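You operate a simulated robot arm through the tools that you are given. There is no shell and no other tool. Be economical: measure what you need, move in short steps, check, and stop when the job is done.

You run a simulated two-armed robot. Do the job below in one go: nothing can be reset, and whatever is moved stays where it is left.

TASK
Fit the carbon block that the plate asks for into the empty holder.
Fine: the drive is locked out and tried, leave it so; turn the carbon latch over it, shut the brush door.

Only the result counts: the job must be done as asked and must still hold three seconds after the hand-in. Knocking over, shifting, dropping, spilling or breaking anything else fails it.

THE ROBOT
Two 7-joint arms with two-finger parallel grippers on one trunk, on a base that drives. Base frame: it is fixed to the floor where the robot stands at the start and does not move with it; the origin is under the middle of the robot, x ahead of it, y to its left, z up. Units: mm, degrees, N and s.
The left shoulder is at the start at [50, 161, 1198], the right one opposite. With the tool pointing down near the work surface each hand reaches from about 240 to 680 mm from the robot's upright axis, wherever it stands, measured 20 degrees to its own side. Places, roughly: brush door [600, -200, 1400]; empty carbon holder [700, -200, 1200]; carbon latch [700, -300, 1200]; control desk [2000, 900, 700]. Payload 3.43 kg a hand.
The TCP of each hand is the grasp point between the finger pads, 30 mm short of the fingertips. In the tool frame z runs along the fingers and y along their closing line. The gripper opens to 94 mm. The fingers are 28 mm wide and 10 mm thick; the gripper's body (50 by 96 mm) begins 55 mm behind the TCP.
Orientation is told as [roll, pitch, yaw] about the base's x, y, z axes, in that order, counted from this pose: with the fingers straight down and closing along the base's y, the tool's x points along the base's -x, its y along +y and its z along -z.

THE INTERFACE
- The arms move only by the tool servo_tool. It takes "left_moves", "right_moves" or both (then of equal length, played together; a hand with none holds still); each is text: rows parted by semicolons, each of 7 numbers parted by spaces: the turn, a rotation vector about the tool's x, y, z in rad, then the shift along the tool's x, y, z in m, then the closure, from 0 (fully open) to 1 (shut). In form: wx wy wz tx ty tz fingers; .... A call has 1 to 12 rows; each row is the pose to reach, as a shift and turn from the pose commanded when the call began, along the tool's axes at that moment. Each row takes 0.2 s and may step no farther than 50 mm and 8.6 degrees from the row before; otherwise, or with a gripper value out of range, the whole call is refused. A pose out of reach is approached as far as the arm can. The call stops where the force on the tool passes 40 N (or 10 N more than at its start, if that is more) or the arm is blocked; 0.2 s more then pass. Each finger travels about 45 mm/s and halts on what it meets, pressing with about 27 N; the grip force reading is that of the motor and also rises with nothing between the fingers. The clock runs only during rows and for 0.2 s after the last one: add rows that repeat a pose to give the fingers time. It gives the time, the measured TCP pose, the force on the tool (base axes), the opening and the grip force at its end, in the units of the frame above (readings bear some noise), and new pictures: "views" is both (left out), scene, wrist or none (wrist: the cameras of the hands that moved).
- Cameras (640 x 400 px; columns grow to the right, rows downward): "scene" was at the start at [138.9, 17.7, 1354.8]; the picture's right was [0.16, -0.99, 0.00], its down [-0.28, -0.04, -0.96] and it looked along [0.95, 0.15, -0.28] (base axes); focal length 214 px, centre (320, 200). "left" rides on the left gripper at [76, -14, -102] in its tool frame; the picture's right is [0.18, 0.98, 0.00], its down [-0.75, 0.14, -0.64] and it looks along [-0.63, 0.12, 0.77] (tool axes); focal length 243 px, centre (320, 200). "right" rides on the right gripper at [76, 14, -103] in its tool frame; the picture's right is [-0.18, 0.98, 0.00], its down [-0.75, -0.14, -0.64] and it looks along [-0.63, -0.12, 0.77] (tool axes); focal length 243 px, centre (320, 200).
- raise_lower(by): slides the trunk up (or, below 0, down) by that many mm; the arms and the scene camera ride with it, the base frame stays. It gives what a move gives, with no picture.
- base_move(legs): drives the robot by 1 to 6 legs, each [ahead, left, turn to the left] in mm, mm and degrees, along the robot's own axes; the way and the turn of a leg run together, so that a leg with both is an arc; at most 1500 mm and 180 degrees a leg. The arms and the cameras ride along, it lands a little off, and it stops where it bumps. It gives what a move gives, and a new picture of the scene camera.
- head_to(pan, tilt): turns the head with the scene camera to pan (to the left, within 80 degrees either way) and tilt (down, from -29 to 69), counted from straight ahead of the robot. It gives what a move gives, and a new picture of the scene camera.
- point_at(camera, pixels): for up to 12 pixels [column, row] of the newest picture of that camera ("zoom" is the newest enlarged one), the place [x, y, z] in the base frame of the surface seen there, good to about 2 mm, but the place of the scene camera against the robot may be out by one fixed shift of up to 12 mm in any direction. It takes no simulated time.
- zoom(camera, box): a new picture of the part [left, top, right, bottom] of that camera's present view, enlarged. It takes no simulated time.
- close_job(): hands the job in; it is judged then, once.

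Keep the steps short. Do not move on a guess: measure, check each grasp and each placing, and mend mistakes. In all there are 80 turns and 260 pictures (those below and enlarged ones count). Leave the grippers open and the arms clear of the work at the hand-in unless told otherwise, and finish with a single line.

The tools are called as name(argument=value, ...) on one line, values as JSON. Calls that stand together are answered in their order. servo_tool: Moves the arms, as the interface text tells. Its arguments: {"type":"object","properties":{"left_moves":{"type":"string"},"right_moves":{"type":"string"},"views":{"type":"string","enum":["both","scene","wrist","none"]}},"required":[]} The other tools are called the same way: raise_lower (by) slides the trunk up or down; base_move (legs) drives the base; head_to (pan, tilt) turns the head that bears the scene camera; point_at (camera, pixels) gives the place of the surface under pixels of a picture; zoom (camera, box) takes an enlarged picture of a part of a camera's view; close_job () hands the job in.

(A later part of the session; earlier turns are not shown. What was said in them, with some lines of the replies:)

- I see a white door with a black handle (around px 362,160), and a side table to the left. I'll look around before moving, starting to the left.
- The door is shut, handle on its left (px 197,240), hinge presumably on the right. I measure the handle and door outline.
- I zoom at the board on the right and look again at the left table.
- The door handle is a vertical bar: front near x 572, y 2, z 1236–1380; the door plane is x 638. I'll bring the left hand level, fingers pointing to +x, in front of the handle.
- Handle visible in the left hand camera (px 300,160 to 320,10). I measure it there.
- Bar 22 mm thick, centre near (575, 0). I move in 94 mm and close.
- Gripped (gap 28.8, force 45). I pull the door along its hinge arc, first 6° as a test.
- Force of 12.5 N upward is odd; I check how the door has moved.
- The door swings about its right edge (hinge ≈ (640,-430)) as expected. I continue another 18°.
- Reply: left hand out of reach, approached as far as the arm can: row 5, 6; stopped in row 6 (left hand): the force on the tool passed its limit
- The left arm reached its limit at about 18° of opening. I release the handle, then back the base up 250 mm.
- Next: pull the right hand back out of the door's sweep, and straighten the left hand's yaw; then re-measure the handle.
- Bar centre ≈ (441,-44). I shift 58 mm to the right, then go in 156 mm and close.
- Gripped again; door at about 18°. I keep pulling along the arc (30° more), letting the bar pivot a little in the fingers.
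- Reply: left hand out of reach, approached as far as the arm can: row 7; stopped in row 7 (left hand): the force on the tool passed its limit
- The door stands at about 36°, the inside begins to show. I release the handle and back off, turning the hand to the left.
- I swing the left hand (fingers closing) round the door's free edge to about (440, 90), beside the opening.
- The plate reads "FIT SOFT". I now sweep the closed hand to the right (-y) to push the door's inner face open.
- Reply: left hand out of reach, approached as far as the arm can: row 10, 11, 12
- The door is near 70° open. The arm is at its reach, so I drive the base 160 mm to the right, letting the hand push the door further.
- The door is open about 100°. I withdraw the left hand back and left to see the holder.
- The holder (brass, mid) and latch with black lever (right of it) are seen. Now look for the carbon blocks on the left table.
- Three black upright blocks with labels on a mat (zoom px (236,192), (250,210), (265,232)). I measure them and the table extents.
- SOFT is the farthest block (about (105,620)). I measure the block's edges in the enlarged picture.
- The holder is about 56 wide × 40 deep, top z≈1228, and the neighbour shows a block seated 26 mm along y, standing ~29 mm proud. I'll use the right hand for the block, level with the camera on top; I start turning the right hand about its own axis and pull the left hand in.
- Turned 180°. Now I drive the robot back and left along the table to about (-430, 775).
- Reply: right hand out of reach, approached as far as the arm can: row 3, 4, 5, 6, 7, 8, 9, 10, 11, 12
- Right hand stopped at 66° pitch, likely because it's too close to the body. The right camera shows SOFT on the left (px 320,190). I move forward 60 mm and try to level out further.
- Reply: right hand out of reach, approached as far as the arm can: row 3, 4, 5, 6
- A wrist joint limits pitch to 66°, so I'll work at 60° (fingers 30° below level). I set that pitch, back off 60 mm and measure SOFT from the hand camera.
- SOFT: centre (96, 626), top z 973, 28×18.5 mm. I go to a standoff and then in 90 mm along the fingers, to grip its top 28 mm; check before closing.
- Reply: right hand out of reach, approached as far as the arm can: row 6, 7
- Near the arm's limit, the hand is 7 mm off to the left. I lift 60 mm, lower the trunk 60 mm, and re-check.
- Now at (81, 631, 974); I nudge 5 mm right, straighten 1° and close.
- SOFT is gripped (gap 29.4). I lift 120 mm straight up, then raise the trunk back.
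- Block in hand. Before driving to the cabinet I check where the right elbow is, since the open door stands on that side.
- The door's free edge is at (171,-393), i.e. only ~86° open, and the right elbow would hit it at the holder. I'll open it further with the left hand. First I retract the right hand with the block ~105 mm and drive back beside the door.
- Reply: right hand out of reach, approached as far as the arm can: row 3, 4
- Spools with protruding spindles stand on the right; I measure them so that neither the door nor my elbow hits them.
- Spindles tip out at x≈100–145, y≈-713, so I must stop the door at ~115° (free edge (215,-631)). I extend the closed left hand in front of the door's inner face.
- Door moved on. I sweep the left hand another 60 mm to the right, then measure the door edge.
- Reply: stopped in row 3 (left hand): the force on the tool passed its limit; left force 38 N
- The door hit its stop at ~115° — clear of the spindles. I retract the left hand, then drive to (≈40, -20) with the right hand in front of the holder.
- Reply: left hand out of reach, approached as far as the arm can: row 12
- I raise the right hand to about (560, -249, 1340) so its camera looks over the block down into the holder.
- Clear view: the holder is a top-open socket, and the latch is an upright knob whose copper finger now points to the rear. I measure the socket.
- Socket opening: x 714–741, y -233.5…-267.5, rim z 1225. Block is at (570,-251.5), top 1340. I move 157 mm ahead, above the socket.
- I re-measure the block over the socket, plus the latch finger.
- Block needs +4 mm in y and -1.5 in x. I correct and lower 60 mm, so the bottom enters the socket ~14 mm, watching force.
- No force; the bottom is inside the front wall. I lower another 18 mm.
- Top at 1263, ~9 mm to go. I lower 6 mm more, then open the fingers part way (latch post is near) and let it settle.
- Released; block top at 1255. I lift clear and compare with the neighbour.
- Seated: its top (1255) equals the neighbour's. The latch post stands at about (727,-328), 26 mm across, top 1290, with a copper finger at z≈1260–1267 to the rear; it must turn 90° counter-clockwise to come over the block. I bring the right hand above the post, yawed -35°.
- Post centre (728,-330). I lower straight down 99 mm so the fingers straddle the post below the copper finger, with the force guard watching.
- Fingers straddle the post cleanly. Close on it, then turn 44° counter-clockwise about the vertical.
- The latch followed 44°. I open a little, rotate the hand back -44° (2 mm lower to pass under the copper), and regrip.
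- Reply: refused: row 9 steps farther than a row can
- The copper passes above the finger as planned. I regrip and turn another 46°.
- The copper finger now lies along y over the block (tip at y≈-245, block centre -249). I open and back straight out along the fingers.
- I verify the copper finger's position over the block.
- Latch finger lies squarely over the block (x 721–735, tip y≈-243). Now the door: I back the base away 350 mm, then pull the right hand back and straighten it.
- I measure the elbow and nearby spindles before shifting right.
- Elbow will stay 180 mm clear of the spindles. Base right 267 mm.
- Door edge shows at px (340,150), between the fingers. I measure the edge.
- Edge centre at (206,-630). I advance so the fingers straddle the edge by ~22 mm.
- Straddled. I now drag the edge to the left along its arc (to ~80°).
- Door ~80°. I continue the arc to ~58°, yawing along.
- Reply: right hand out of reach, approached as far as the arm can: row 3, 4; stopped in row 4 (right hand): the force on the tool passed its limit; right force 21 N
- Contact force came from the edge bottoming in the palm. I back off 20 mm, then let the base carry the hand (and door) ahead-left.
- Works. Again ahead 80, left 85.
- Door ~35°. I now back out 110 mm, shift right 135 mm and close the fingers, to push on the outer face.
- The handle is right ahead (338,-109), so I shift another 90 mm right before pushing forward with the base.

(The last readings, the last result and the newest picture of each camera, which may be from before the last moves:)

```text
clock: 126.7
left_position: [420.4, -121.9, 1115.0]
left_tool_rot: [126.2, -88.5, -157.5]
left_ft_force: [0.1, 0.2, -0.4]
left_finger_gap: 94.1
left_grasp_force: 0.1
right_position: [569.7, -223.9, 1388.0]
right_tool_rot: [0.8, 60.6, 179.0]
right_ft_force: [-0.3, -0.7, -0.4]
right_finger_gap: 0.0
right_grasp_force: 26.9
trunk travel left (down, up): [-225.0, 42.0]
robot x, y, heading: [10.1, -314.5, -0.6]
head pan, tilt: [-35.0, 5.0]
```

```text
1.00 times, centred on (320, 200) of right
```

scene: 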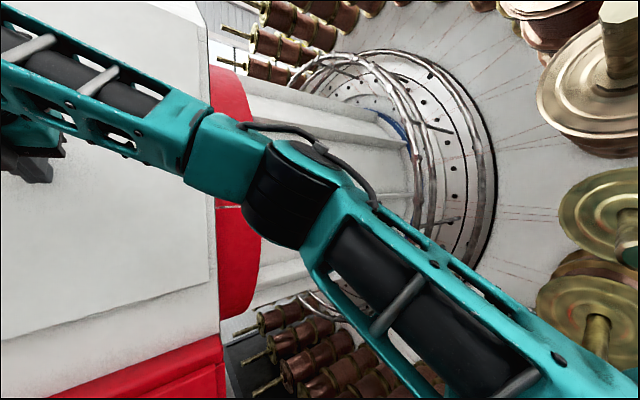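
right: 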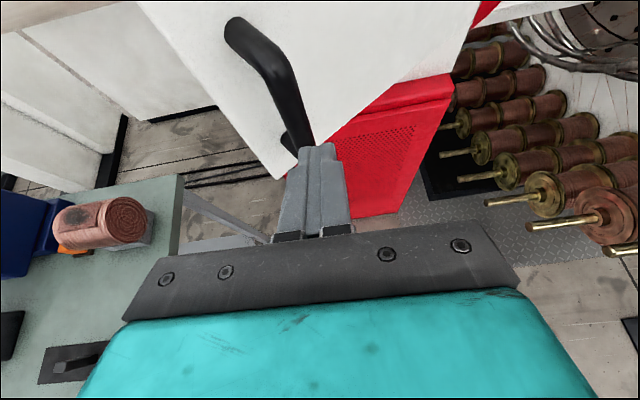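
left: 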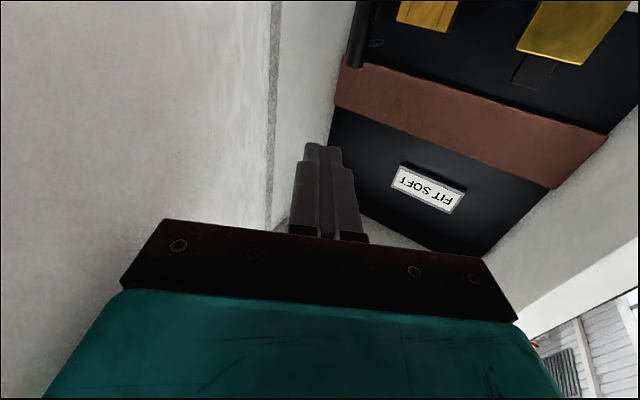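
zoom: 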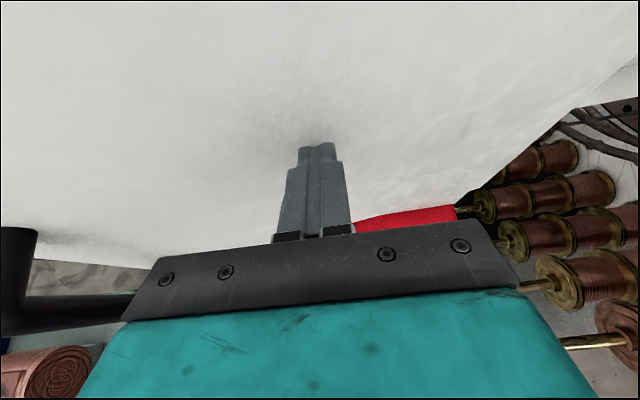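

Door nearly shut. I push the rest with the arm, in small steps with the force guard.

servo_tool(right_moves="0 0 0 0.004 0 0.007 1; 0 0 0 0.008 0 0.014 1; 0 0 0 0.012 0 0.021 1; 0 0 0 0.016 0 0.028 1; 0 0 0 0.02 0 0.035 1; 0 0 0 0.024 0 0.042 1; 0 0 0 0.028 0 0.049 1; 0 0 0 0.032 0 0.056 1", views="wrist")

head_to(pan=15, tilt=5)

```text
clock: 128.0
left_position: [415.2, -123.9, 1118.8]
left_tool_rot: [125.6, -88.3, -157.0]
left_ft_force: [-0.3, -0.5, 0.2]
left_finger_gap: 93.8
left_grasp_force: 0.0
right_position: [598.6, -223.6, 1390.0]
right_tool_rot: [1.0, 60.1, 179.4]
right_ft_force: [-21.4, -7.5, 0.2]
right_finger_gap: 0.1
right_grasp_force: 27.3
trunk travel left (down, up): [-225.0, 42.0]
robot x, y, heading: [9.9, -312.4, -0.5]
head pan, tilt: [-35.0, 5.0]
stopped in row 6 (right hand): the force on the tool passed its limit (the readings are from after the stop); the commanded pose is now the measured one
```

right: 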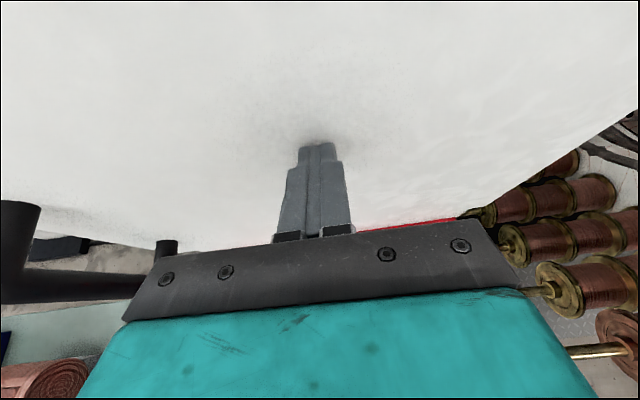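

```text
clock: 129.2
left_position: [414.7, -123.9, 1118.5]
left_tool_rot: [127.5, -88.1, -158.8]
left_ft_force: [-0.4, -0.8, -0.9]
left_finger_gap: 94.0
left_grasp_force: 0.0
right_position: [599.4, -224.1, 1391.2]
right_tool_rot: [1.0, 60.3, 179.4]
right_ft_force: [-28.4, -7.4, 1.1]
right_finger_gap: 0.0
right_grasp_force: 27.1
trunk travel left (down, up): [-225.0, 42.0]
robot x, y, heading: [8.9, -311.6, -0.3]
head pan, tilt: [15.0, 5.0]
5 turns are left
```

scene: 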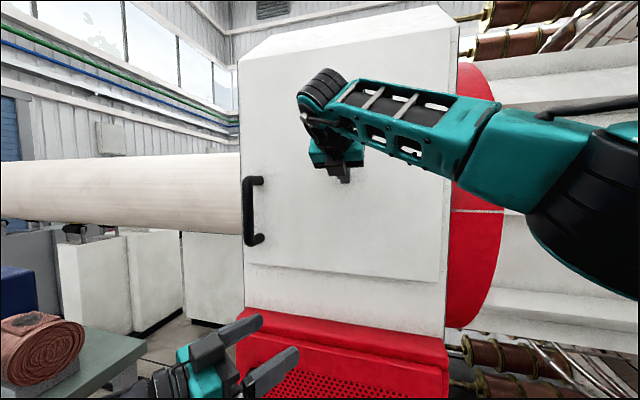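

The door looks shut. I measure its face, and back the hand off with open fingers.

point_at(camera="scene", pixels=[[248, 160], [248, 265], [253, 215], [280, 120], [280, 255], [400, 220], [435, 200]])

servo_tool(right_moves="0 0 0 -0.02 0 -0.0346 0.7; 0 0 0 -0.04 0 -0.069 0.4; 0 0 0 -0.06 0 -0.104 0; 0 0 0 -0.06 0 -0.104 0; 0 0 0 -0.06 0 -0.104 0", views="scene")

point_at(camera="scene", pixels=[[248, 160], [248, 265], [280, 120], [280, 255], [400, 240], [435, 200]])

zoom(camera="scene", box=[220, 80, 340, 300])

```text
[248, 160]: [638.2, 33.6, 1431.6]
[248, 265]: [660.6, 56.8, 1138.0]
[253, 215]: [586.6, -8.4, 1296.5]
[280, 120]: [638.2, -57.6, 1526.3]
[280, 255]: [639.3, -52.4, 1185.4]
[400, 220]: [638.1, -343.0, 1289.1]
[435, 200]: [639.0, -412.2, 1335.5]
```

```text
clock: 130.4
left_position: [419.3, -122.5, 1115.6]
left_tool_rot: [126.7, -88.6, -157.9]
left_ft_force: [0.3, 0.0, -0.2]
left_finger_gap: 94.1
left_grasp_force: 0.0
right_position: [484.1, -218.2, 1389.9]
right_tool_rot: [1.1, 59.9, 179.5]
right_ft_force: [-0.3, -0.5, -0.8]
right_finger_gap: 94.2
right_grasp_force: 0.0
trunk travel left (down, up): [-225.0, 42.0]
robot x, y, heading: [8.7, -315.0, -0.6]
head pan, tilt: [15.0, 5.0]
```

scene: 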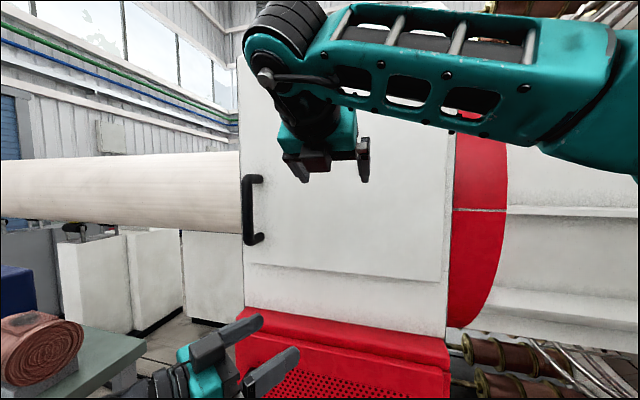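

```text
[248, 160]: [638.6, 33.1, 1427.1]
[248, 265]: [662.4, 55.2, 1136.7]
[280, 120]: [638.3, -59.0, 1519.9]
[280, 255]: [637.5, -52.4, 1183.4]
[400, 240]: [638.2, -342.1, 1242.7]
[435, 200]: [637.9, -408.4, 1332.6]
```

```text
1.82 times, centred on (280, 190) of scene
4 turns are left
```

zoom: 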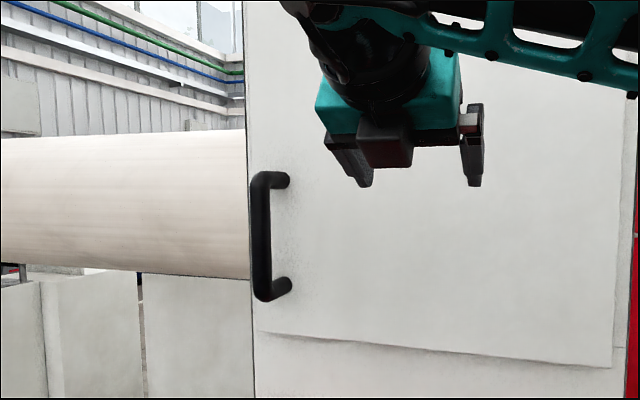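

The door face reads x 638 all over, flush as at the start, and it stays shut with the hand off it. I back the base off 200 mm so both arms are clear.

base_move(legs=[[-200, 0, 0]])

```text
clock: 131.9
left_position: [224.5, -121.3, 1115.1]
left_tool_rot: [126.9, -88.5, -158.6]
left_ft_force: [0.8, -0.7, -2.1]
left_finger_gap: 94.1
left_grasp_force: 0.1
right_position: [289.0, -219.2, 1390.1]
right_tool_rot: [1.1, 59.9, 179.1]
right_ft_force: [-0.6, -0.3, 0.2]
right_finger_gap: 94.1
right_grasp_force: 0.0
trunk travel left (down, up): [-225.0, 42.0]
robot x, y, heading: [-186.6, -312.8, -0.6]
head pan, tilt: [15.0, 5.0]
3 turns are left
```

scene: 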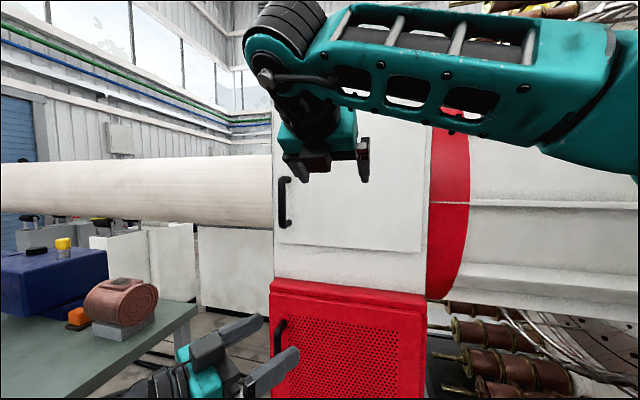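

Everything is in place: door shut, grippers open, arms clear. I hand the job in.

close_job()

```text
The job is handed in.
```

The SOFT carbon block is seated in the empty holder, the latch is turned over it, the brush door is shut, and the drive lockout was not touched.
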